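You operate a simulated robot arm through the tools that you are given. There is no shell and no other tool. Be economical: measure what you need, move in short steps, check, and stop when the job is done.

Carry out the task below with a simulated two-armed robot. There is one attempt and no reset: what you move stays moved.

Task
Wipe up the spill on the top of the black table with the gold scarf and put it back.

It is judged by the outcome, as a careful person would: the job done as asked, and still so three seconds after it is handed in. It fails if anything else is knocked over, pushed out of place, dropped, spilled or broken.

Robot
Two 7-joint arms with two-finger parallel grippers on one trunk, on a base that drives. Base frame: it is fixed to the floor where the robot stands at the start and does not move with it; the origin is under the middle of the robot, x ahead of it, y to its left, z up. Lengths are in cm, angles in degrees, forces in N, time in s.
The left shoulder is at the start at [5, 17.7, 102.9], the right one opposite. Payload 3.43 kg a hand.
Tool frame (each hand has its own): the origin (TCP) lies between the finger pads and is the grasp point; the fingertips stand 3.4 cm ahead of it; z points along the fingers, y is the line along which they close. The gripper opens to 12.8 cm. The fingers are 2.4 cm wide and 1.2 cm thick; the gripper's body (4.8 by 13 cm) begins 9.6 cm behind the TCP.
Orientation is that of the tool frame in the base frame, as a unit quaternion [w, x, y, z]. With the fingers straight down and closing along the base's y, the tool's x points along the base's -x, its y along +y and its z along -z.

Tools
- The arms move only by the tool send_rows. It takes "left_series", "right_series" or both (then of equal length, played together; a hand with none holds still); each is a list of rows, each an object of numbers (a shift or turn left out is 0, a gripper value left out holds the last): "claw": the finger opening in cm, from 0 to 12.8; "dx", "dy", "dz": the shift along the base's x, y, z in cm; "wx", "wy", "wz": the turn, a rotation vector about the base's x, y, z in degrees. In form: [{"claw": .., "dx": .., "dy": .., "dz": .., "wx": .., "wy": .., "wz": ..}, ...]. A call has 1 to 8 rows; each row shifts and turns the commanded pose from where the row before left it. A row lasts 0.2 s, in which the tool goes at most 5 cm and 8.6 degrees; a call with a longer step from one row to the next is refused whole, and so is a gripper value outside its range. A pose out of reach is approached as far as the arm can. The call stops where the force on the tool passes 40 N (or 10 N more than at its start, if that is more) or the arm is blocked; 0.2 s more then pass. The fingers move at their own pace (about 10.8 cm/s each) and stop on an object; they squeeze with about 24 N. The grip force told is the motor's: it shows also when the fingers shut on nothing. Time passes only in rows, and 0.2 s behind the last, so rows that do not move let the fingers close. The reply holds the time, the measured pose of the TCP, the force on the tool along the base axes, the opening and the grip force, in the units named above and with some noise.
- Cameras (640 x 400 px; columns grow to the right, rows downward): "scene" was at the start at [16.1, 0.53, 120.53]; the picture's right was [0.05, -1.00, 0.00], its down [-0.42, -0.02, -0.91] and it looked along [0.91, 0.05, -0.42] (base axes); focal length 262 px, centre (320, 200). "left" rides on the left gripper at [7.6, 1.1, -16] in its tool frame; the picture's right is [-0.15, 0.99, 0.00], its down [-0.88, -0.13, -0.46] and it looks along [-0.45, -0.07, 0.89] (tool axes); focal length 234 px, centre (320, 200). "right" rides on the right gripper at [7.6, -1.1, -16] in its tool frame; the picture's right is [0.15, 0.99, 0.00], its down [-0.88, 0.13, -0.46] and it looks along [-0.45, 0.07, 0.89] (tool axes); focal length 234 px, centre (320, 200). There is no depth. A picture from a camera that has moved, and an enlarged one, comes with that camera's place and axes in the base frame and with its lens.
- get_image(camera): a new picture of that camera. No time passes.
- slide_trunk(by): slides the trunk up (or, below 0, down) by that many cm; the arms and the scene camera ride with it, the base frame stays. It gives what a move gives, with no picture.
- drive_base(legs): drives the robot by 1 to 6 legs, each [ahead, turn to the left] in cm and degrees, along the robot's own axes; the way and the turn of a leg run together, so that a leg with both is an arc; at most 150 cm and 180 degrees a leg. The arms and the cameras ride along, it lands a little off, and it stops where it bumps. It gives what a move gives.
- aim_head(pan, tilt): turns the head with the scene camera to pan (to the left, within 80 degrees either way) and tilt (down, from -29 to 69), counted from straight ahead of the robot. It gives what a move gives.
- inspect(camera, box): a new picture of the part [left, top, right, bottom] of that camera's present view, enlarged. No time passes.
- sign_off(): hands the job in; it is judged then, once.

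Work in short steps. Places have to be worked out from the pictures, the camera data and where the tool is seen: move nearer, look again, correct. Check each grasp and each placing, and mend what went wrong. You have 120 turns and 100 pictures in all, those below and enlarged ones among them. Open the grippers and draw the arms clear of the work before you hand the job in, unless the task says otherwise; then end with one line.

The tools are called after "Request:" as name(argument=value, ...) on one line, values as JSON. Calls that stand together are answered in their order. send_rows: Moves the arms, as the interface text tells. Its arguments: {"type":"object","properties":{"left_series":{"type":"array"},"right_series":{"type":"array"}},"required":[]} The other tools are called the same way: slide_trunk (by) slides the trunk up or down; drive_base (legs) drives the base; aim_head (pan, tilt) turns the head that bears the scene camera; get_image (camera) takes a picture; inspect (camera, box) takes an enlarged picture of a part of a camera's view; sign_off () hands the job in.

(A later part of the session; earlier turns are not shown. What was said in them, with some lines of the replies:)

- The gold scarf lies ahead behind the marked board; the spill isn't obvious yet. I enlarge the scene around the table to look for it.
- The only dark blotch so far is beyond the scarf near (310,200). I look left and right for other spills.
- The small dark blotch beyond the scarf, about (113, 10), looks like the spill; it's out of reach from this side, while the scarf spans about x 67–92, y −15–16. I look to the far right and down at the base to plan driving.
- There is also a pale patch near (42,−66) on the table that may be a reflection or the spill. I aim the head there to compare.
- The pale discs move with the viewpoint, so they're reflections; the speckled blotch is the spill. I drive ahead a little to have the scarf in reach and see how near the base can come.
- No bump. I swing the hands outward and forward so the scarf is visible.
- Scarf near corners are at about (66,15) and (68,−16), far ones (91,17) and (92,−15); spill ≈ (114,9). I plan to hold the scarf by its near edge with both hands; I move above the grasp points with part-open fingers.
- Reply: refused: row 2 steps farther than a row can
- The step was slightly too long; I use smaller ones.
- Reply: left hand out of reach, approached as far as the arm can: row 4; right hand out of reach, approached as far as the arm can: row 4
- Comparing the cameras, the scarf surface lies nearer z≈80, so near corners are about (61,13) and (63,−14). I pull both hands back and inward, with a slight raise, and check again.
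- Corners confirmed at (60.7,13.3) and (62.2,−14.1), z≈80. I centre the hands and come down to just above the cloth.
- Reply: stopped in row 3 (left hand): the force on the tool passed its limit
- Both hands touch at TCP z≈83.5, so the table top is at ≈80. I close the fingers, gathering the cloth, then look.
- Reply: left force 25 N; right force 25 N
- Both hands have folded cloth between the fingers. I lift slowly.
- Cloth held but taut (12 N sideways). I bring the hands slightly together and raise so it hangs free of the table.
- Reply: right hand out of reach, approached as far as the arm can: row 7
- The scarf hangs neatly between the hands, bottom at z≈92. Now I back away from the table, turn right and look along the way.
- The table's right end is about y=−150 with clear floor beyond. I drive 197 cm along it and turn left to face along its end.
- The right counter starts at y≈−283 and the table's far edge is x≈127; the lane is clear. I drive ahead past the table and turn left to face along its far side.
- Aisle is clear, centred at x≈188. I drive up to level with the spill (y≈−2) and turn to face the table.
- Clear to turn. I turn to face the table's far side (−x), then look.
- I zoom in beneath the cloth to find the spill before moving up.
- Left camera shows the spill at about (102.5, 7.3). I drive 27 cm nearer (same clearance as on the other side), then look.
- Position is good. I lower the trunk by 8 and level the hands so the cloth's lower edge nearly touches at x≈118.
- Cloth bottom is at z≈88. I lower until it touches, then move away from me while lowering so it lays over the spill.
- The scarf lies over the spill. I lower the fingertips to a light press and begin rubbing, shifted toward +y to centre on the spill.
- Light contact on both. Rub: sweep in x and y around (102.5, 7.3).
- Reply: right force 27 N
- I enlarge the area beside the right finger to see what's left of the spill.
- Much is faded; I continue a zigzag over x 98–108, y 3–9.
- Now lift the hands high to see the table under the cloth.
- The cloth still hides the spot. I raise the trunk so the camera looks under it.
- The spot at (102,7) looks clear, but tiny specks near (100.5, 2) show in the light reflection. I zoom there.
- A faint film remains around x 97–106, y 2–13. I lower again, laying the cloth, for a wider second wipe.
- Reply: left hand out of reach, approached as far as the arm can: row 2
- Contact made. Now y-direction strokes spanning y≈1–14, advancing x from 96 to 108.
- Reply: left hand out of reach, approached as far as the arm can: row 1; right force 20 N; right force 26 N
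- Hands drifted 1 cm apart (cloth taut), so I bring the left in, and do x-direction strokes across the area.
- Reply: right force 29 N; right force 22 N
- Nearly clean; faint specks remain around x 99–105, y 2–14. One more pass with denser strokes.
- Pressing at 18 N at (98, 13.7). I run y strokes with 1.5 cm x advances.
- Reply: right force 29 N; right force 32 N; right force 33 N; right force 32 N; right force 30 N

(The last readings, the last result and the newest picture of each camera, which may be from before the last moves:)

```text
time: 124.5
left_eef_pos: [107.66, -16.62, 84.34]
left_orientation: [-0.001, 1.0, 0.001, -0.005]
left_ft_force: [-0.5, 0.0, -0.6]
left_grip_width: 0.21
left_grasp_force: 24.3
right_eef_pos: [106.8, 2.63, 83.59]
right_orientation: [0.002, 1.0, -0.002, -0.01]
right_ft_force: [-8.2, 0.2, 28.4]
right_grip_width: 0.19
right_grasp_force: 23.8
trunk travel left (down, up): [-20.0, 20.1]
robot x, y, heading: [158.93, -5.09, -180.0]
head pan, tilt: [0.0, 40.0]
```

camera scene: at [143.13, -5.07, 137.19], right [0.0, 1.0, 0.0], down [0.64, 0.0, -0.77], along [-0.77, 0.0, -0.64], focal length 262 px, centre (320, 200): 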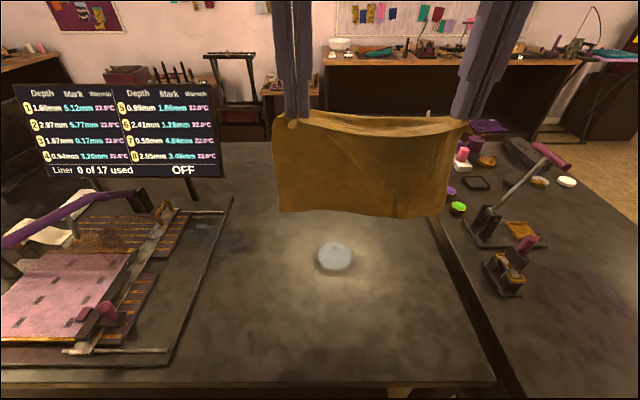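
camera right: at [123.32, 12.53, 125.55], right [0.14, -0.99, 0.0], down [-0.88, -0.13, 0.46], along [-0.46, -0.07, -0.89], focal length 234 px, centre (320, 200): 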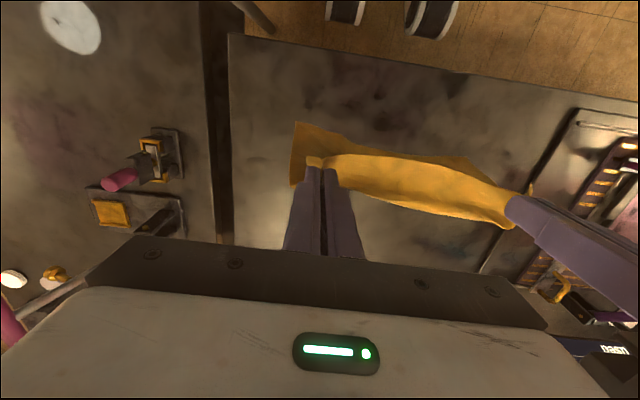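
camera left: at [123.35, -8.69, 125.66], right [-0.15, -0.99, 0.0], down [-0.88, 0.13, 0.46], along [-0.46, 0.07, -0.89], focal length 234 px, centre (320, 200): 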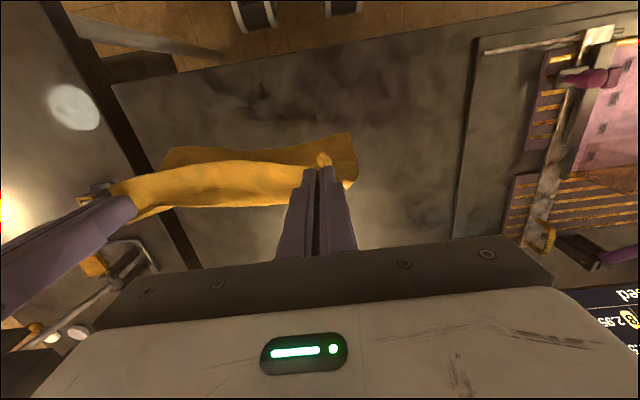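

Lift and inspect again.

Request:
send_rows(left_series=[{"dz": 3, "dx": 1}, {"dz": 4, "dx": 1}, {"dz": 4, "dx": 1}, {"dz": 4, "dx": 1}, {"dz": 4, "dx": 1}, {"dz": 4, "dx": 1}, {"dz": 3}], right_series=[{"dz": 3, "dx": 1}, {"dz": 4, "dx": 1}, {"dz": 4, "dx": 1}, {"dz": 4, "dx": 1}, {"dz": 4, "dx": 1}, {"dz": 4, "dx": 1}, {"dz": 3}])

Request:
slide_trunk(by=19)

Request:
inspect(camera="scene", box=[310, 225, 430, 300])

Request:
inspect(camera="scene", box=[220, 100, 500, 275])

```text
time: 126.0
left_eef_pos: [113.64, -16.69, 110.18]
left_orientation: [-0.002, 1.0, -0.001, -0.006]
left_ft_force: [0.6, -0.4, 0.5]
left_grip_width: 0.2
left_grasp_force: 24.3
right_eef_pos: [113.03, 2.57, 109.05]
right_orientation: [0.002, 1.0, 0.0, -0.005]
right_ft_force: [0.5, 0.0, 0.4]
right_grip_width: 0.19
right_grasp_force: 24.2
trunk travel left (down, up): [-20.0, 20.1]
robot x, y, heading: [158.88, -5.14, 180.0]
head pan, tilt: [0.0, 40.0]
```

```text
time: 128.1
left_eef_pos: [113.57, -16.73, 129.09]
left_orientation: [-0.001, 1.0, -0.001, -0.004]
left_ft_force: [0.2, 0.8, -0.8]
left_grip_width: 0.18
left_grasp_force: 24.0
right_eef_pos: [112.93, 2.6, 127.97]
right_orientation: [0.002, 1.0, -0.001, -0.004]
right_ft_force: [-0.2, -1.0, 0.3]
right_grip_width: 0.21
right_grasp_force: 24.2
trunk travel left (down, up): [-39.0, 1.1]
robot x, y, heading: [158.88, -5.18, 180.0]
head pan, tilt: [0.0, 40.0]
```

```text
5.33 times, centred on (370, 262) of scene
camera zoom: at [143.13, -5.07, 137.19], right [0.0, 1.0, 0.0], down [0.64, 0.0, -0.77], along [-0.77, 0.0, -0.64], focal length 1399 px, centre (53, -133)
```

zoom: 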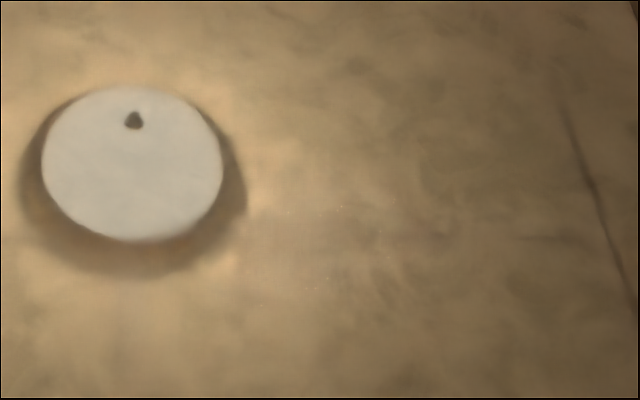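

```text
2.29 times, centred on (360, 188) of scene
camera zoom: at [143.13, -5.07, 137.19], right [0.0, 1.0, 0.0], down [0.64, 0.0, -0.77], along [-0.77, 0.0, -0.64], focal length 600 px, centre (229, 229)
```

zoom: 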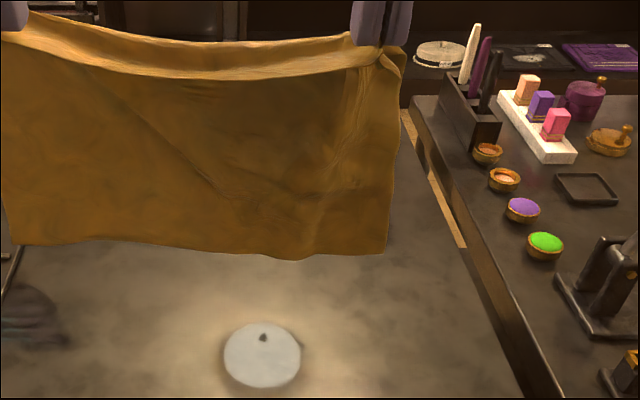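

Only a few minute specks remain (x 99–106, y 5–11). One more pass to finish it fully.

Request:
slide_trunk(by=-19)

Request:
send_rows(left_series=[{"dz": -4, "dx": 2, "dy": 3}, {"dz": -4, "dx": 1, "dy": 2}, {"dz": -3.5, "dy": 3}, {"dx": -3, "dz": -3, "dy": 2}, {"dx": -3.5, "dz": -3}, {"dx": -3.5, "dz": -3}, {"dx": -3.5, "dz": -3}, {"dx": -3, "dz": -2.5}], right_series=[{"dz": -4, "dx": 2, "dy": 3}, {"dz": -4, "dx": 1, "dy": 2}, {"dz": -3.5, "dy": 3}, {"dx": -3, "dz": -3, "dy": 2}, {"dx": -3.5, "dz": -3}, {"dx": -3.5, "dz": -3}, {"dx": -3.5, "dz": -3}, {"dx": -3, "dz": -1.5}])

Request:
send_rows(left_series=[{"dx": -1}, {"dx": -0.5}, {"dz": 0}], right_series=[{"dx": -1}, {"dx": -0.5, "dz": -0.4}, {"dz": -0.3}])

```text
time: 130.2
left_eef_pos: [113.62, -16.66, 110.01]
left_orientation: [-0.002, 1.0, 0.0, -0.004]
left_ft_force: [-0.1, 0.3, -0.1]
left_grip_width: 0.18
left_grasp_force: 23.9
right_eef_pos: [113.04, 2.61, 108.99]
right_orientation: [0.002, 1.0, 0.0, -0.004]
right_ft_force: [-0.5, 0.0, -0.7]
right_grip_width: 0.22
right_grasp_force: 24.2
trunk travel left (down, up): [-20.0, 20.1]
robot x, y, heading: [158.39, -5.12, 179.9]
head pan, tilt: [0.0, 40.0]
```

```text
refused: row 1 steps farther than a row can; nothing moved
```

```text
time: 131.0
left_eef_pos: [111.98, -16.7, 110.19]
left_orientation: [-0.002, 1.0, -0.001, -0.004]
left_ft_force: [-0.8, 0.1, -0.7]
left_grip_width: 0.21
left_grasp_force: 24.2
right_eef_pos: [111.37, 2.65, 108.33]
right_orientation: [0.002, 1.0, 0.0, -0.004]
right_ft_force: [0.3, 0.1, -0.1]
right_grip_width: 0.18
right_grasp_force: 23.8
trunk travel left (down, up): [-20.0, 20.1]
robot x, y, heading: [158.94, -4.81, 180.1]
head pan, tilt: [0.0, 40.0]
```

The first call was refused; I redo with shorter steps.

Request:
send_rows(left_series=[{"dx": 3, "dy": 3}, {"dx": 2, "dy": 4}, {"dy": 3, "dz": -3.5}, {"dz": -4}, {"dz": -4}], right_series=[{"dx": 3, "dy": 3}, {"dx": 2, "dy": 4}, {"dy": 3, "dz": -2}, {"dz": -4}, {"dz": -4}])

Request:
send_rows(left_series=[{"dx": -3.5, "dz": -3}, {"dx": -3.5, "dz": -3}, {"dx": -3.5, "dz": -3}, {"dx": -3.5, "dz": -3}, {"dx": -3.5, "dz": -1.8}, {"dx": -1}, {"dz": -0.2}, {"dz": 0}], right_series=[{"dx": -3.5, "dz": -3}, {"dx": -3.5, "dz": -3}, {"dx": -3.5, "dz": -3}, {"dx": -3.5, "dz": -3}, {"dx": -3.5, "dz": -2}, {"dx": -1}, {"dz": -0.3}, {"dz": -0.3}])

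```text
time: 132.2
left_eef_pos: [116.93, -6.67, 98.39]
left_orientation: [-0.001, 1.0, 0.0, -0.004]
left_ft_force: [0.3, 1.0, -1.3]
left_grip_width: 0.18
left_grasp_force: 23.9
right_eef_pos: [116.52, 12.44, 98.05]
right_orientation: [0.002, 1.0, -0.001, -0.006]
right_ft_force: [0.2, -0.4, 0.5]
right_grip_width: 0.17
right_grasp_force: 23.6
trunk travel left (down, up): [-20.0, 20.1]
robot x, y, heading: [158.77, -5.04, 180.1]
head pan, tilt: [0.0, 40.0]
```

```text
time: 134.0
left_eef_pos: [98.75, -6.7, 84.65]
left_orientation: [-0.002, 1.0, -0.002, -0.004]
left_ft_force: [-0.2, 0.6, 0.7]
left_grip_width: 0.21
left_grasp_force: 23.9
right_eef_pos: [97.82, 12.54, 83.7]
right_orientation: [0.001, 1.0, -0.001, -0.006]
right_ft_force: [-1.3, -0.5, 2.3]
right_grip_width: 0.18
right_grasp_force: 23.7
trunk travel left (down, up): [-20.0, 20.1]
robot x, y, heading: [158.77, -4.77, 180.1]
head pan, tilt: [0.0, 40.0]
```

Request:
send_rows(left_series=[{"dy": -4}, {"dy": -4}, {"dx": 1.2}, {"dy": 4}, {"dy": 4}, {"dx": 1.2}, {"dy": -4}, {"dy": -4}], right_series=[{"dy": -4, "dz": -0.2}, {"dy": -4}, {"dx": 1.2}, {"dy": 4}, {"dy": 4}, {"dx": 1.2}, {"dy": -4}, {"dy": -4}])

Request:
send_rows(left_series=[{"dx": 1.2}, {"dy": 4}, {"dy": 4}, {"dx": 1.2}, {"dy": -4}, {"dy": -4}, {"dx": 1.2}, {"dy": 4}], right_series=[{"dx": 1.2}, {"dy": 4}, {"dy": 4}, {"dx": 1.2}, {"dy": -4}, {"dy": -4}, {"dx": 1.2}, {"dy": 4}])

Request:
send_rows(left_series=[{"dy": 4}, {"dx": 1.2}, {"dy": -4}, {"dy": -4}, {"dx": 1.2}, {"dy": 4}, {"dy": 4}, {"dx": -3}], right_series=[{"dy": 4}, {"dx": 1.2}, {"dy": -4}, {"dy": -4}, {"dx": 1.2}, {"dy": 4}, {"dy": 4}, {"dx": -3}])

Request:
send_rows(left_series=[{"dx": -3}, {"dx": -2}, {"dy": -1.5}, {"dx": 4}, {"dx": 4}, {"dy": -1.5}, {"dx": -4}, {"dx": -4}], right_series=[{"dx": -3}, {"dx": -2}, {"dy": -1.5}, {"dx": 4}, {"dx": 4}, {"dy": -1.5}, {"dx": -4}, {"dx": -4}])

Request:
send_rows(left_series=[{"dy": -1.5}, {"dx": 4}, {"dx": 4}, {"dy": -1.5}, {"dx": -4}, {"dx": -4}, {"dy": -1.5}, {"dx": 4}], right_series=[{"dy": -1.5}, {"dx": 4}, {"dx": 4}, {"dy": -1.5}, {"dx": -4}, {"dx": -4}, {"dy": -1.5}, {"dx": 4}])

Request:
send_rows(left_series=[{"dx": 4}, {"dz": 3, "dx": 1}, {"dz": 4, "dx": 1}, {"dz": 4, "dx": 1}, {"dz": 4, "dx": 1}, {"dz": 4, "dx": 1}, {"dz": 4, "dx": 1}, {"dz": 3}], right_series=[{"dx": 4}, {"dz": 3, "dx": 1}, {"dz": 4, "dx": 1}, {"dz": 4, "dx": 1}, {"dz": 4, "dx": 1}, {"dz": 4, "dx": 1}, {"dz": 4, "dx": 1}, {"dz": 3}])

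Request:
slide_trunk(by=19)

Request:
inspect(camera="scene", box=[310, 225, 430, 300])

```text
time: 135.8
left_eef_pos: [100.87, -14.78, 84.69]
left_orientation: [-0.003, 1.0, 0.0, -0.005]
left_ft_force: [-0.2, 0.1, 0.3]
left_grip_width: 0.19
left_grasp_force: 24.5
right_eef_pos: [100.46, 4.66, 83.54]
right_orientation: [0.001, 1.0, -0.001, -0.005]
right_ft_force: [0.6, 0.2, 8.1]
right_grip_width: 0.18
right_grasp_force: 24.3
trunk travel left (down, up): [-20.0, 20.1]
robot x, y, heading: [158.59, -5.0, 180.1]
head pan, tilt: [0.0, 40.0]
```

```text
time: 137.6
left_eef_pos: [104.56, -10.53, 84.55]
left_orientation: [-0.001, 1.0, -0.001, -0.006]
left_ft_force: [0.3, -0.1, -0.3]
left_grip_width: 0.18
left_grasp_force: 24.0
right_eef_pos: [103.94, 8.75, 83.49]
right_orientation: [0.002, 1.0, -0.001, -0.006]
right_ft_force: [-0.1, -1.0, 11.9]
right_grip_width: 0.2
right_grasp_force: 24.0
trunk travel left (down, up): [-20.0, 20.1]
robot x, y, heading: [158.75, -5.51, -180.0]
head pan, tilt: [0.0, 40.0]
```

```text
time: 139.4
left_eef_pos: [104.16, -6.62, 84.75]
left_orientation: [-0.001, 1.0, -0.001, -0.004]
left_ft_force: [0.7, 0.6, -0.4]
left_grip_width: 0.2
left_grasp_force: 23.5
right_eef_pos: [103.46, 12.38, 83.7]
right_orientation: [0.001, 1.0, 0.0, -0.005]
right_ft_force: [0.7, -1.1, 4.0]
right_grip_width: 0.2
right_grasp_force: 24.3
trunk travel left (down, up): [-20.0, 20.1]
robot x, y, heading: [158.7, -5.37, -180.0]
head pan, tilt: [0.0, 40.0]
```

```text
time: 141.2
left_eef_pos: [99.0, -9.54, 84.83]
left_orientation: [-0.002, 1.0, -0.002, -0.006]
left_ft_force: [0.4, -0.2, 0.8]
left_grip_width: 0.21
left_grasp_force: 23.6
right_eef_pos: [98.56, 9.33, 83.68]
right_orientation: [0.002, 1.0, 0.001, -0.007]
right_ft_force: [7.5, -2.0, 19.5]
right_grip_width: 0.19
right_grasp_force: 23.5
trunk travel left (down, up): [-20.0, 20.1]
robot x, y, heading: [158.84, -5.3, 180.0]
head pan, tilt: [0.0, 40.0]
```

```text
time: 143.0
left_eef_pos: [103.29, -14.2, 84.52]
left_orientation: [-0.002, 1.0, -0.001, -0.005]
left_ft_force: [-0.2, 0.7, -1.1]
left_grip_width: 0.2
left_grasp_force: 24.2
right_eef_pos: [102.41, 5.19, 83.58]
right_orientation: [0.001, 1.0, 0.0, -0.003]
right_ft_force: [0.5, 0.4, 0.4]
right_grip_width: 0.22
right_grasp_force: 24.0
trunk travel left (down, up): [-20.0, 20.1]
robot x, y, heading: [158.71, -5.02, -179.9]
head pan, tilt: [0.0, 40.0]
```

```text
time: 144.8
left_eef_pos: [113.05, -14.2, 110.48]
left_orientation: [-0.002, 1.0, -0.001, -0.004]
left_ft_force: [0.6, -0.5, 0.3]
left_grip_width: 0.2
left_grasp_force: 24.2
right_eef_pos: [112.48, 5.2, 109.55]
right_orientation: [0.003, 1.0, 0.0, -0.006]
right_ft_force: [0.6, -0.9, -0.3]
right_grip_width: 0.21
right_grasp_force: 23.8
trunk travel left (down, up): [-20.0, 20.1]
robot x, y, heading: [158.55, -5.14, 180.0]
head pan, tilt: [0.0, 40.0]
```

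```text
time: 146.9
left_eef_pos: [113.07, -14.23, 129.54]
left_orientation: [-0.001, 1.0, 0.0, -0.005]
left_ft_force: [0.5, 0.0, -1.1]
left_grip_width: 0.19
left_grasp_force: 24.3
right_eef_pos: [112.32, 5.2, 128.4]
right_orientation: [0.001, 1.0, -0.001, -0.005]
right_ft_force: [0.8, 0.4, -0.2]
right_grip_width: 0.18
right_grasp_force: 24.4
trunk travel left (down, up): [-39.0, 1.1]
robot x, y, heading: [158.65, -5.07, 179.8]
head pan, tilt: [0.0, 40.0]
```

```text
5.33 times, centred on (370, 262) of scene
camera zoom: at [143.13, -5.07, 137.19], right [0.0, 1.0, 0.0], down [0.64, 0.0, -0.77], along [-0.77, 0.0, -0.64], focal length 1399 px, centre (53, -133)
```

zoom: 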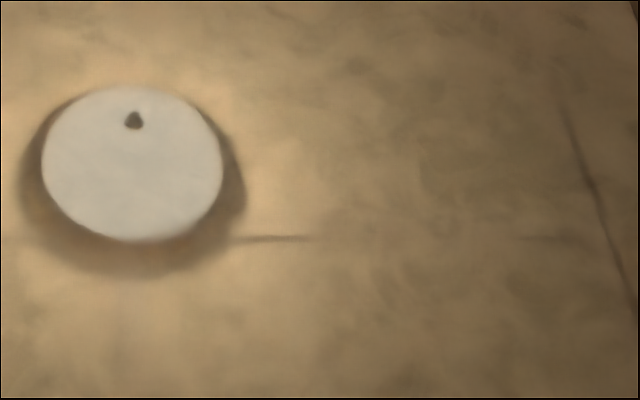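

The spill is gone. Now I drive back: reverse from the table, turn left to face along −y, and go to the lane at the table's end.

Request:
drive_base(legs=[[-28, 0], [0, 90], [100, 0], [98, 0]])

Request:
aim_head(pan=0, tilt=25)

Request:
get_image(camera="scene")

```text
time: 162.3
left_eef_pos: [203.15, -249.06, 129.62]
left_orientation: [0.001, 0.7, 0.714, -0.005]
left_ft_force: [0.7, -0.6, -0.3]
left_grip_width: 0.19
left_grasp_force: 24.1
right_eef_pos: [183.83, -250.12, 128.53]
right_orientation: [0.005, 0.701, 0.713, -0.001]
right_ft_force: [0.7, -0.2, 0.5]
right_grip_width: 0.19
right_grasp_force: 24.3
trunk travel left (down, up): [-39.0, 1.1]
robot x, y, heading: [192.74, -203.42, -88.7]
head pan, tilt: [0.0, 40.0]
```

```text
time: 163.1
left_eef_pos: [203.15, -249.16, 129.57]
left_orientation: [0.002, 0.7, 0.714, -0.005]
left_ft_force: [-0.6, -0.2, -0.2]
left_grip_width: 0.21
left_grasp_force: 23.9
right_eef_pos: [183.86, -250.16, 128.49]
right_orientation: [0.005, 0.7, 0.714, -0.002]
right_ft_force: [0.5, 0.2, -0.2]
right_grip_width: 0.2
right_grasp_force: 24.3
trunk travel left (down, up): [-39.0, 1.1]
robot x, y, heading: [193.31, -203.47, -89.0]
head pan, tilt: [0.0, 25.0]
```

```text
36 pictures are left
camera scene: at [193.37, -219.66, 139.52], right [-1.0, -0.02, 0.0], down [-0.01, 0.42, -0.91], along [0.02, -0.91, -0.42], focal length 262 px, centre (320, 200)
```

scene: 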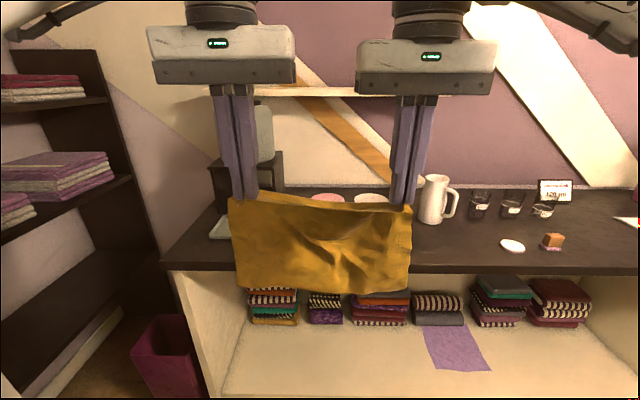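

Clear of the counter. Turn right to face −x and drive back along the table's end.

Request:
drive_base(legs=[[0, -91], [110, 0]])

Request:
get_image(camera="scene")

```text
time: 172.4
left_eef_pos: [40.42, -212.97, 129.54]
left_orientation: [-0.002, 1.0, -0.003, -0.005]
left_ft_force: [-0.8, 0.4, -1.0]
left_grip_width: 0.2
left_grasp_force: 24.1
right_eef_pos: [39.79, -193.63, 128.61]
right_orientation: [0.001, 1.0, -0.004, -0.005]
right_ft_force: [0.3, -1.1, -0.2]
right_grip_width: 0.2
right_grasp_force: 23.7
trunk travel left (down, up): [-39.0, 1.1]
robot x, y, heading: [86.07, -204.23, 179.7]
head pan, tilt: [0.0, 25.0]
```

```text
35 pictures are left
camera scene: at [69.9, -203.96, 139.52], right [0.01, 1.0, 0.0], down [0.42, 0.0, -0.91], along [-0.91, 0.0, -0.42], focal length 262 px, centre (320, 200)
```

scene: 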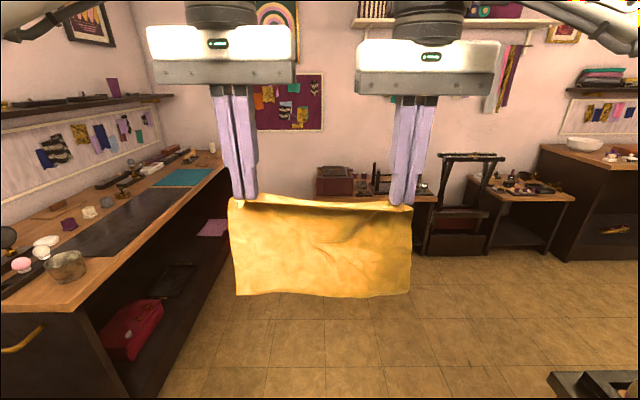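

Desks ahead are around x≈−115, so I stop at x≈−28, turn right to face +y, and drive 202 cm.

Request:
drive_base(legs=[[114, 0], [0, -89.8], [100, 0]])

Request:
get_image(camera="scene")

```text
time: 186.8
left_eef_pos: [-35.96, -56.35, 129.48]
left_orientation: [-0.005, 0.709, -0.705, -0.002]
left_ft_force: [0.9, -0.1, -0.1]
left_grip_width: 0.19
left_grasp_force: 23.9
right_eef_pos: [-16.74, -55.72, 128.58]
right_orientation: [-0.002, 0.708, -0.706, -0.004]
right_ft_force: [-1.1, -0.2, 0.0]
right_grip_width: 0.19
right_grasp_force: 24.2
trunk travel left (down, up): [-39.0, 1.1]
robot x, y, heading: [-26.61, -101.97, 90.1]
head pan, tilt: [0.0, 25.0]
```

```text
34 pictures are left
camera scene: at [-26.88, -85.88, 139.52], right [1.0, 0.01, 0.0], down [0.0, -0.42, -0.91], along [-0.01, 0.91, -0.42], focal length 262 px, centre (320, 200)
```

scene: 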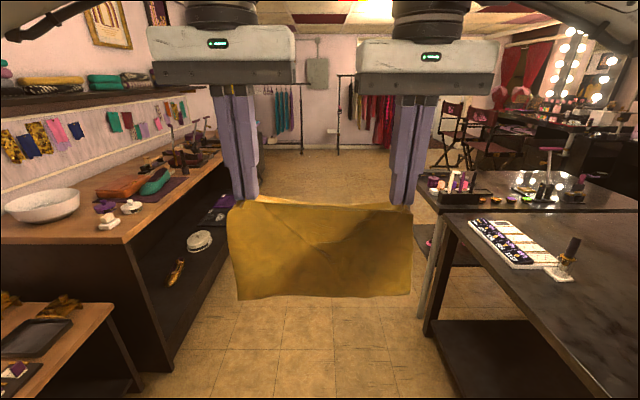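

Clear ahead. Drive the remaining 102 cm and turn right to face the table.

Request:
drive_base(legs=[[102, 0], [0, -90]])

Request:
aim_head(pan=0, tilt=40)

Request:
get_image(camera="scene")

```text
time: 195.9
left_eef_pos: [18.97, 9.26, 129.58]
left_orientation: [0.004, 0.001, 1.0, -0.002]
left_ft_force: [1.0, -1.4, 0.1]
left_grip_width: 0.21
left_grasp_force: 23.9
right_eef_pos: [19.5, -9.97, 128.54]
right_orientation: [0.005, 0.001, 1.0, 0.001]
right_ft_force: [0.3, 0.6, -1.2]
right_grip_width: 0.16
right_grasp_force: 24.2
trunk travel left (down, up): [-39.0, 1.1]
robot x, y, heading: [-26.77, 0.54, -0.1]
head pan, tilt: [0.0, 25.0]
```

```text
time: 196.7
left_eef_pos: [18.94, 9.26, 129.56]
left_orientation: [0.003, 0.001, 1.0, -0.002]
left_ft_force: [-0.7, -0.3, 0.4]
left_grip_width: 0.22
left_grasp_force: 23.8
right_eef_pos: [19.46, -9.96, 128.59]
right_orientation: [0.005, 0.001, 1.0, 0.002]
right_ft_force: [-0.3, 1.2, -0.2]
right_grip_width: 0.18
right_grasp_force: 24.2
trunk travel left (down, up): [-39.0, 1.1]
robot x, y, heading: [-26.69, 0.61, -0.2]
head pan, tilt: [0.0, 40.0]
```

```text
33 pictures are left
camera scene: at [-11.47, 0.4, 137.2], right [0.0, -1.0, 0.0], down [-0.64, 0.0, -0.77], along [0.77, 0.0, -0.64], focal length 262 px, centre (320, 200)
```

scene: 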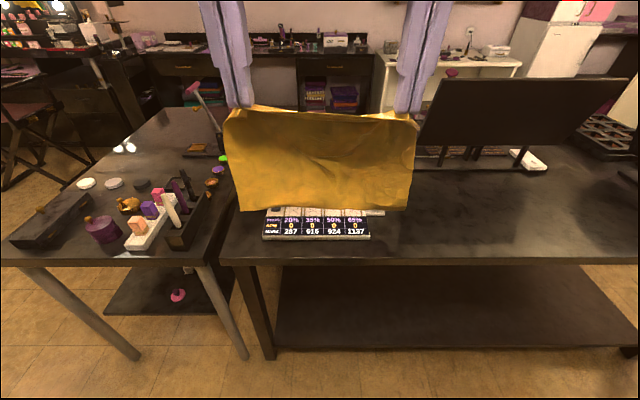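

I'm lined up (y within 0.7 of the original). I drive 38 cm in, a bit closer than before, since I'll need to reach far to lay the cloth.

Request:
drive_base(legs=[[38.5, 0]])

Request:
slide_trunk(by=-13)

Request:
get_image(camera="scene")

```text
time: 199.0
left_eef_pos: [53.57, 9.08, 129.6]
left_orientation: [0.004, 0.003, 1.0, -0.003]
left_ft_force: [0.0, -0.6, -0.3]
left_grip_width: 0.18
left_grasp_force: 23.9
right_eef_pos: [53.98, -10.21, 128.45]
right_orientation: [0.004, 0.002, 1.0, 0.001]
right_ft_force: [0.0, 0.2, 0.2]
right_grip_width: 0.21
right_grasp_force: 24.0
trunk travel left (down, up): [-39.0, 1.1]
robot x, y, heading: [7.55, 0.2, 0.0]
head pan, tilt: [0.0, 40.0]
stopped in leg 1: the robot was blocked; the commanded pose is now the measured one
```

```text
time: 200.5
left_eef_pos: [53.54, 9.06, 116.45]
left_orientation: [0.004, 0.002, 1.0, -0.003]
left_ft_force: [0.7, -0.4, -0.1]
left_grip_width: 0.2
left_grasp_force: 23.9
right_eef_pos: [53.94, -10.23, 115.48]
right_orientation: [0.004, 0.003, 1.0, 0.002]
right_ft_force: [-1.1, 0.2, -0.4]
right_grip_width: 0.2
right_grasp_force: 24.3
trunk travel left (down, up): [-26.0, 14.1]
robot x, y, heading: [7.49, 0.13, -0.1]
head pan, tilt: [0.0, 40.0]
```

```text
32 pictures are left
camera scene: at [23.09, 0.26, 124.2], right [0.0, -1.0, 0.0], down [-0.64, 0.0, -0.77], along [0.77, 0.0, -0.64], focal length 262 px, centre (320, 200)
```

scene: 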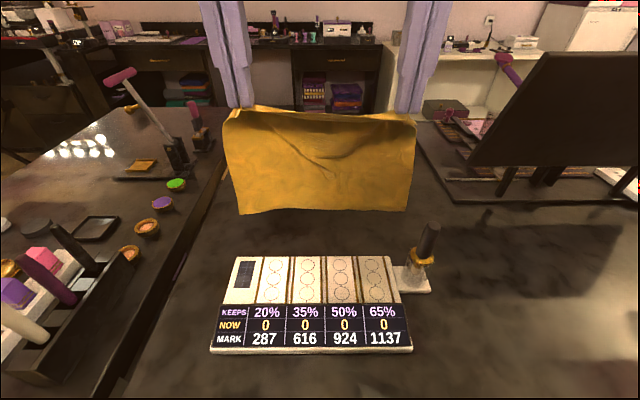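

The base just touched the table at x≈7.5 (nothing disturbed). I back off half a cm and pitch the hands forward while reaching out, to gain reach for laying the far edge.

Request:
drive_base(legs=[[-0.5, 0]])

Request:
send_rows(left_series=[{"dx": 3, "wy": -8}, {"dx": 3.5, "wy": -8}, {"dx": 3.5, "wy": -8}, {"dx": 3.5, "wy": -8}, {"dx": 3.5, "wy": -8}], right_series=[{"dx": 3, "dz": 0.5, "wy": -8}, {"dx": 3.5, "dz": 0.5, "wy": -8}, {"dx": 3.5, "wy": -8}, {"dx": 3.5, "wy": -8}, {"dx": 3.5, "wy": -8}])

Request:
get_image(camera="scene")

```text
time: 201.3
left_eef_pos: [53.09, 9.03, 116.63]
left_orientation: [0.005, 0.002, 1.0, -0.002]
left_ft_force: [0.1, -1.1, -0.4]
left_grip_width: 0.21
left_grasp_force: 23.4
right_eef_pos: [53.5, -10.35, 115.44]
right_orientation: [0.004, 0.003, 1.0, 0.001]
right_ft_force: [0.3, -0.5, 1.5]
right_grip_width: 0.17
right_grasp_force: 24.1
trunk travel left (down, up): [-26.0, 14.1]
robot x, y, heading: [6.87, 0.07, -0.2]
head pan, tilt: [0.0, 40.0]
```

```text
time: 202.5
left_eef_pos: [70.24, 9.05, 116.26]
left_orientation: [0.347, 0.003, 0.938, -0.001]
left_ft_force: [-0.7, -0.4, -0.2]
left_grip_width: 0.2
left_grasp_force: 23.7
right_eef_pos: [70.82, -10.07, 116.53]
right_orientation: [0.347, 0.002, 0.938, 0.003]
right_ft_force: [0.5, 0.6, -0.2]
right_grip_width: 0.21
right_grasp_force: 23.8
trunk travel left (down, up): [-26.0, 14.1]
robot x, y, heading: [7.13, 0.11, -0.1]
head pan, tilt: [0.0, 40.0]
```

```text
31 pictures are left
camera scene: at [22.67, 0.25, 124.19], right [0.0, -1.0, 0.0], down [-0.64, 0.0, -0.77], along [0.77, 0.0, -0.64], focal length 262 px, centre (320, 200)
```

scene: 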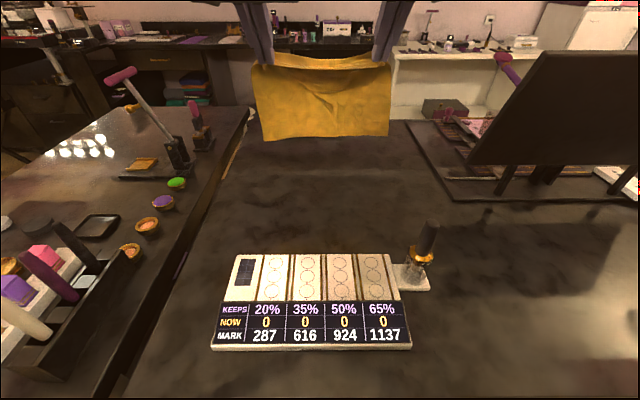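

It works. I continue outward and downward with a bit more pitch.

Request:
send_rows(left_series=[{"dx": 3, "dz": -2, "wy": -8}, {"dx": 3, "dz": -2, "wy": -4}, {"dx": 3, "dz": -2}, {"dx": 3, "dz": -2}, {"dx": 2, "dz": -2}], right_series=[{"dx": 3, "dz": -2, "wy": -8}, {"dx": 3, "dz": -2, "wy": -4}, {"dx": 3, "dz": -2}, {"dx": 3, "dz": -2}, {"dx": 2, "dz": -2}])

Request:
get_image(camera="scene")

```text
time: 203.7
left_eef_pos: [84.22, 9.03, 106.27]
left_orientation: [0.441, 0.004, 0.897, 0.0]
left_ft_force: [-0.5, -0.3, -0.4]
left_grip_width: 0.2
left_grasp_force: 24.1
right_eef_pos: [84.73, -10.11, 106.49]
right_orientation: [0.443, 0.002, 0.897, 0.002]
right_ft_force: [-0.5, 0.8, 0.5]
right_grip_width: 0.19
right_grasp_force: 24.1
trunk travel left (down, up): [-26.0, 14.1]
robot x, y, heading: [7.01, 0.28, -0.3]
head pan, tilt: [0.0, 40.0]
```

```text
30 pictures are left
camera scene: at [22.67, 0.26, 124.18], right [0.0, -1.0, 0.0], down [-0.64, 0.0, -0.77], along [0.77, 0.0, -0.64], focal length 262 px, centre (320, 200)
```

scene: 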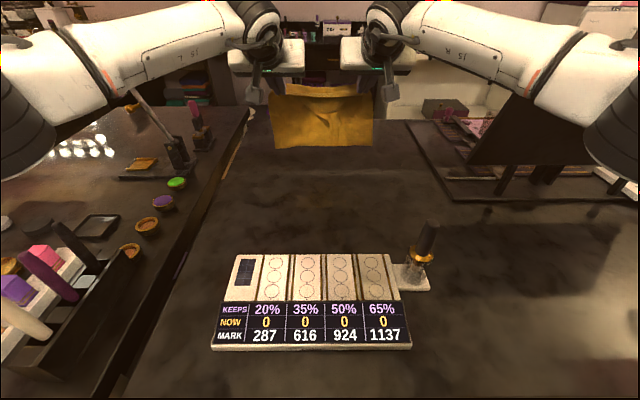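

Far reach achieved; cloth bottom is at z≈89, x≈87. I lower until it touches near x≈85.

Request:
send_rows(left_series=[{"dx": -0.7, "dz": -3}, {"dx": -0.5, "dz": -3}, {"dx": -0.3, "dz": -3.2}], right_series=[{"dx": -0.5, "dz": -3}, {"dx": -0.3, "dz": -3.2}, {"dx": -0.2, "dz": -3.2}])

Request:
inspect(camera="scene", box=[200, 60, 440, 210])

```text
time: 204.5
left_eef_pos: [82.56, 9.03, 97.13]
left_orientation: [0.442, 0.003, 0.897, -0.001]
left_ft_force: [-0.6, -1.8, -0.6]
left_grip_width: 0.18
left_grasp_force: 24.3
right_eef_pos: [83.43, -10.29, 96.7]
right_orientation: [0.442, 0.002, 0.897, 0.003]
right_ft_force: [0.7, 0.7, 0.7]
right_grip_width: 0.2
right_grasp_force: 24.0
trunk travel left (down, up): [-26.0, 14.1]
robot x, y, heading: [7.26, 0.25, -0.5]
head pan, tilt: [0.0, 40.0]
```

```text
2.67 times, centred on (320, 135) of scene
camera zoom: at [22.65, 0.25, 124.19], right [0.0, -1.0, 0.0], down [-0.64, 0.0, -0.77], along [0.77, 0.0, -0.64], focal length 699 px, centre (320, 373)
```

zoom: 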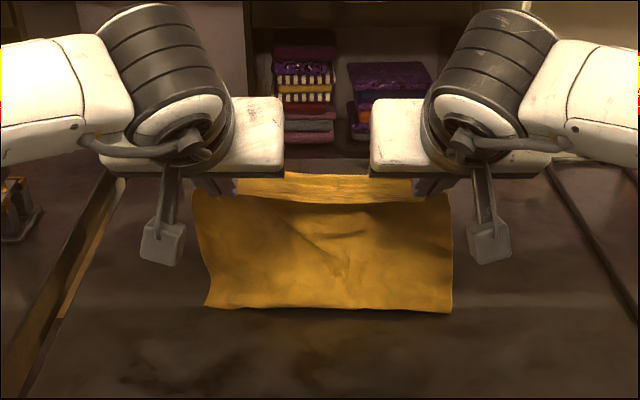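

The lower edge is touching around x≈86. Now I lay it: sweep back toward me in an arc while unpitching.

Request:
send_rows(left_series=[{"dx": -3, "dz": -1, "wy": 6.5}, {"dx": -3, "dz": -1.2, "wy": 6.5}, {"dx": -3, "dz": -1.3, "wy": 6.5}, {"dx": -3, "dz": -1.5, "wy": 6.5}, {"dx": -2.5, "dz": -1.7, "wy": 6.5}, {"dx": -2, "dz": -1.8, "wy": 6.5}, {"dx": -2, "dz": -1.8, "wy": 6.5}, {"dx": -1.5, "dz": -1.5, "wy": 6.9}], right_series=[{"dx": -3, "dz": -1, "wy": 6.5}, {"dx": -3, "dz": -1.2, "wy": 6.5}, {"dx": -3, "dz": -1.3, "wy": 6.5}, {"dx": -3, "dz": -1.5, "wy": 6.5}, {"dx": -2.5, "dz": -1.5, "wy": 6.5}, {"dx": -2, "dz": -1.6, "wy": 6.5}, {"dx": -1.6, "dz": -1.8, "wy": 6.5}, {"dx": -1.2, "dz": -1.5, "wy": 6.9}])

Request:
get_image(camera="scene")

Request:
get_image(camera="right")

```text
time: 206.3
left_eef_pos: [62.26, 9.04, 85.54]
left_orientation: [-0.001, 0.002, 1.0, -0.003]
left_ft_force: [-0.7, 0.0, -0.6]
left_grip_width: 0.19
left_grasp_force: 24.3
right_eef_pos: [64.19, -10.19, 85.7]
right_orientation: [-0.001, 0.002, 1.0, 0.002]
right_ft_force: [0.2, 0.9, -0.4]
right_grip_width: 0.18
right_grasp_force: 24.1
trunk travel left (down, up): [-26.0, 14.1]
robot x, y, heading: [7.23, -0.03, -0.2]
head pan, tilt: [0.0, 40.0]
```

```text
28 pictures are left
camera scene: at [22.64, 0.26, 124.19], right [0.0, -1.0, 0.0], down [-0.64, 0.0, -0.77], along [0.77, 0.0, -0.64], focal length 262 px, centre (320, 200)
```

scene: 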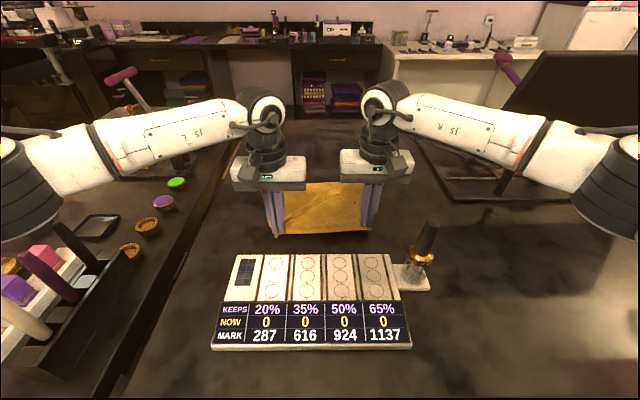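

```text
27 pictures are left
camera right: at [56.64, -11.24, 101.69], right [-0.14, 0.99, 0.0], down [0.88, 0.12, 0.46], along [0.45, 0.07, -0.89], focal length 234 px, centre (320, 200)
```

right: 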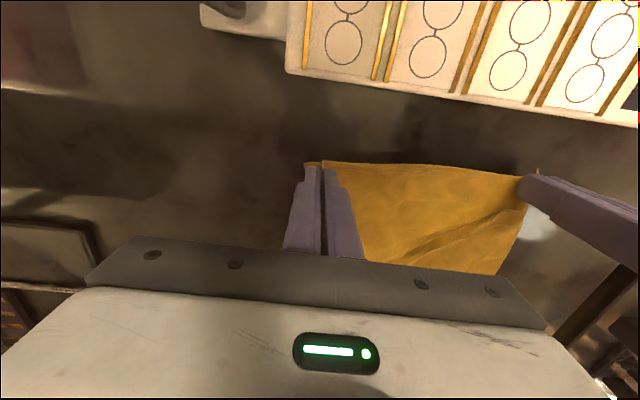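

Laid out well. I lower to just above the table, spread the hands slightly, and open.

Request:
send_rows(left_series=[{"dz": -0.8, "dy": 0.3}, {"dz": -0.8, "dy": 0.3}, {"dz": -0.2}, {"claw": 3}, {"claw": 5}, {"claw": 5}], right_series=[{"dz": -0.8, "dy": -0.2}, {"dz": -0.9, "dy": -0.2}, {"dz": -0.3}, {"claw": 3}, {"claw": 5}, {"claw": 5}])

Request:
inspect(camera="scene", box=[200, 130, 440, 280])

```text
time: 207.7
left_eef_pos: [62.38, 9.69, 83.79]
left_orientation: [0.001, 0.003, 1.0, -0.002]
left_ft_force: [1.4, 0.5, 0.4]
left_grip_width: 5.0
left_grasp_force: 0.0
right_eef_pos: [64.26, -10.76, 83.56]
right_orientation: [0.0, 0.004, 1.0, 0.001]
right_ft_force: [0.4, 0.3, -1.2]
right_grip_width: 4.98
right_grasp_force: 0.0
trunk travel left (down, up): [-26.0, 14.1]
robot x, y, heading: [7.18, 0.33, -0.3]
head pan, tilt: [0.0, 40.0]
```

```text
2.67 times, centred on (320, 205) of scene
camera zoom: at [22.61, 0.26, 124.2], right [0.0, -1.0, 0.0], down [-0.64, 0.0, -0.77], along [0.77, 0.0, -0.64], focal length 699 px, centre (320, 187)
```

zoom: 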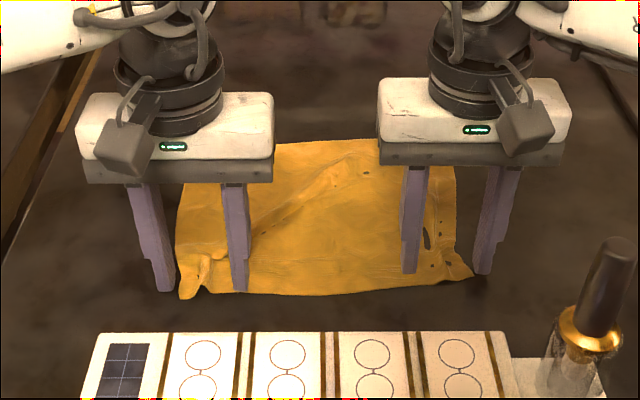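

Released; the scarf is in place. I lift straight up carefully.

Request:
send_rows(left_series=[{"dz": 1}, {"dz": 2}, {"dz": 4}, {"dz": 4}, {"dz": 4}, {"dz": 4}], right_series=[{"dz": 1}, {"dz": 2}, {"dz": 4}, {"dz": 4}, {"dz": 4}, {"dz": 4}])

Request:
send_rows(left_series=[{"dx": -3, "dy": 3}, {"dx": -3, "dy": 3}, {"dx": -3, "dy": 3}, {"dx": -3}], right_series=[{"dx": -3, "dy": -3}, {"dx": -3, "dy": -3}, {"dx": -3, "dy": -3}, {"dx": -3, "dy": -3}])

Request:
get_image(camera="scene")

Request:
inspect(camera="scene", box=[220, 110, 420, 235])

```text
time: 209.1
left_eef_pos: [62.33, 9.58, 102.79]
left_orientation: [0.0, 0.002, 1.0, -0.002]
left_ft_force: [0.1, 0.3, 0.1]
left_grip_width: 5.01
left_grasp_force: 0.0
right_eef_pos: [64.26, -10.69, 102.91]
right_orientation: [0.002, 0.003, 1.0, 0.002]
right_ft_force: [-0.3, 1.1, -0.3]
right_grip_width: 5.01
right_grasp_force: 0.1
trunk travel left (down, up): [-26.0, 14.1]
robot x, y, heading: [7.17, 0.7, -0.2]
head pan, tilt: [0.0, 40.0]
```

```text
time: 210.1
left_eef_pos: [50.5, 18.47, 102.56]
left_orientation: [0.001, 0.002, 1.0, -0.002]
left_ft_force: [0.1, -0.4, -0.9]
left_grip_width: 4.99
left_grasp_force: 0.1
right_eef_pos: [52.34, -22.7, 102.7]
right_orientation: [0.001, 0.004, 1.0, 0.001]
right_ft_force: [0.4, 0.2, 0.0]
right_grip_width: 5.02
right_grasp_force: 0.0
trunk travel left (down, up): [-26.0, 14.1]
robot x, y, heading: [7.2, 0.18, -0.3]
head pan, tilt: [0.0, 40.0]
```

```text
25 pictures are left
camera scene: at [22.55, 0.2, 124.21], right [0.0, -1.0, 0.0], down [-0.64, 0.0, -0.77], along [0.77, 0.0, -0.64], focal length 262 px, centre (320, 200)
```

scene: 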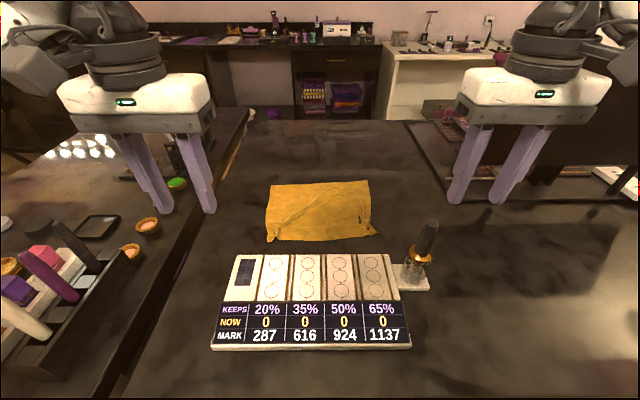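

```text
3.20 times, centred on (320, 172) of scene
camera zoom: at [22.55, 0.2, 124.21], right [0.0, -1.0, 0.0], down [-0.64, 0.0, -0.77], along [0.77, 0.0, -0.64], focal length 839 px, centre (320, 288)
```

zoom: 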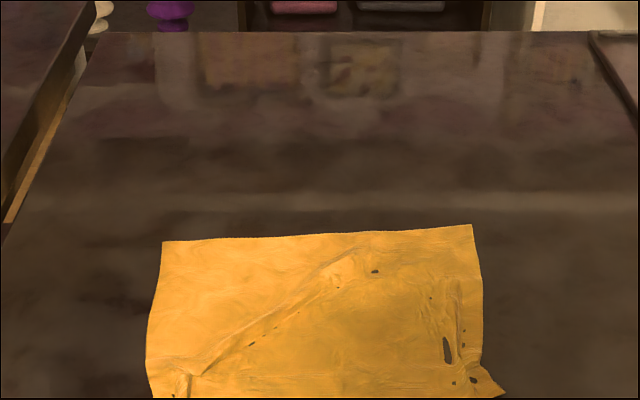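

The spill area is clean, and the scarf's corners are within about 1.5 cm of where they began; board and brush unmoved. I open the grippers, back the robot away and take a final check.

Request:
send_rows(left_series=[{"claw": 12.8, "dz": 2}, {"dz": 2}, {"dz": 0}], right_series=[{"claw": 12.8, "dz": 2}, {"dz": 2}, {"dz": 0}])

Request:
drive_base(legs=[[-25, 0]])

Request:
get_image(camera="scene")

```text
time: 210.9
left_eef_pos: [50.63, 18.73, 106.62]
left_orientation: [0.0, 0.003, 1.0, -0.002]
left_ft_force: [-0.3, -0.1, -0.1]
left_grip_width: 12.83
left_grasp_force: 0.1
right_eef_pos: [52.44, -22.78, 106.8]
right_orientation: [0.001, 0.002, 1.0, 0.002]
right_ft_force: [0.1, -0.6, -0.8]
right_grip_width: 12.79
right_grasp_force: 0.1
trunk travel left (down, up): [-26.0, 14.1]
robot x, y, heading: [7.47, 0.25, 0.0]
head pan, tilt: [0.0, 40.0]
```

```text
time: 212.7
left_eef_pos: [25.51, 18.84, 106.63]
left_orientation: [0.002, 0.003, 1.0, -0.002]
left_ft_force: [0.1, 0.1, 0.7]
left_grip_width: 12.79
left_grasp_force: 0.2
right_eef_pos: [27.2, -22.63, 106.82]
right_orientation: [0.0, 0.004, 1.0, 0.001]
right_ft_force: [0.6, -0.2, -0.4]
right_grip_width: 12.77
right_grasp_force: 0.0
trunk travel left (down, up): [-26.0, 14.1]
robot x, y, heading: [-17.73, 0.35, -0.2]
head pan, tilt: [0.0, 40.0]
```

```text
23 pictures are left
camera scene: at [-2.52, 0.36, 124.21], right [-0.01, -1.0, 0.0], down [-0.64, 0.0, -0.77], along [0.77, 0.0, -0.64], focal length 262 px, centre (320, 200)
```

scene: 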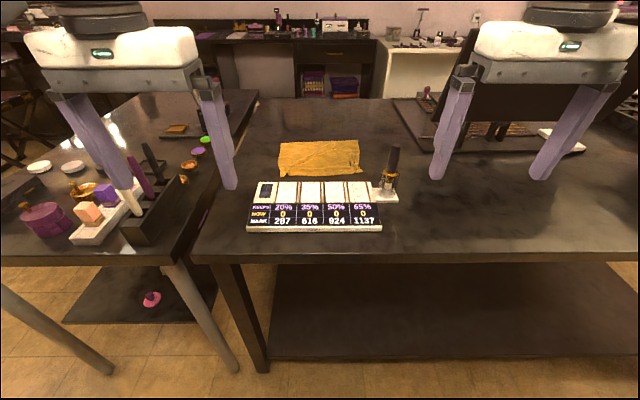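

Everything is in order: the table is clean, the scarf is back, and the arms are clear. I hand it in.

Request:
sign_off()

```text
The job is handed in.
```

I wiped the spill off the black table with the gold scarf and laid the scarf back within about 1.5 cm of where it was, slightly creased; nothing else was disturbed, though the base lightly touched the table once.
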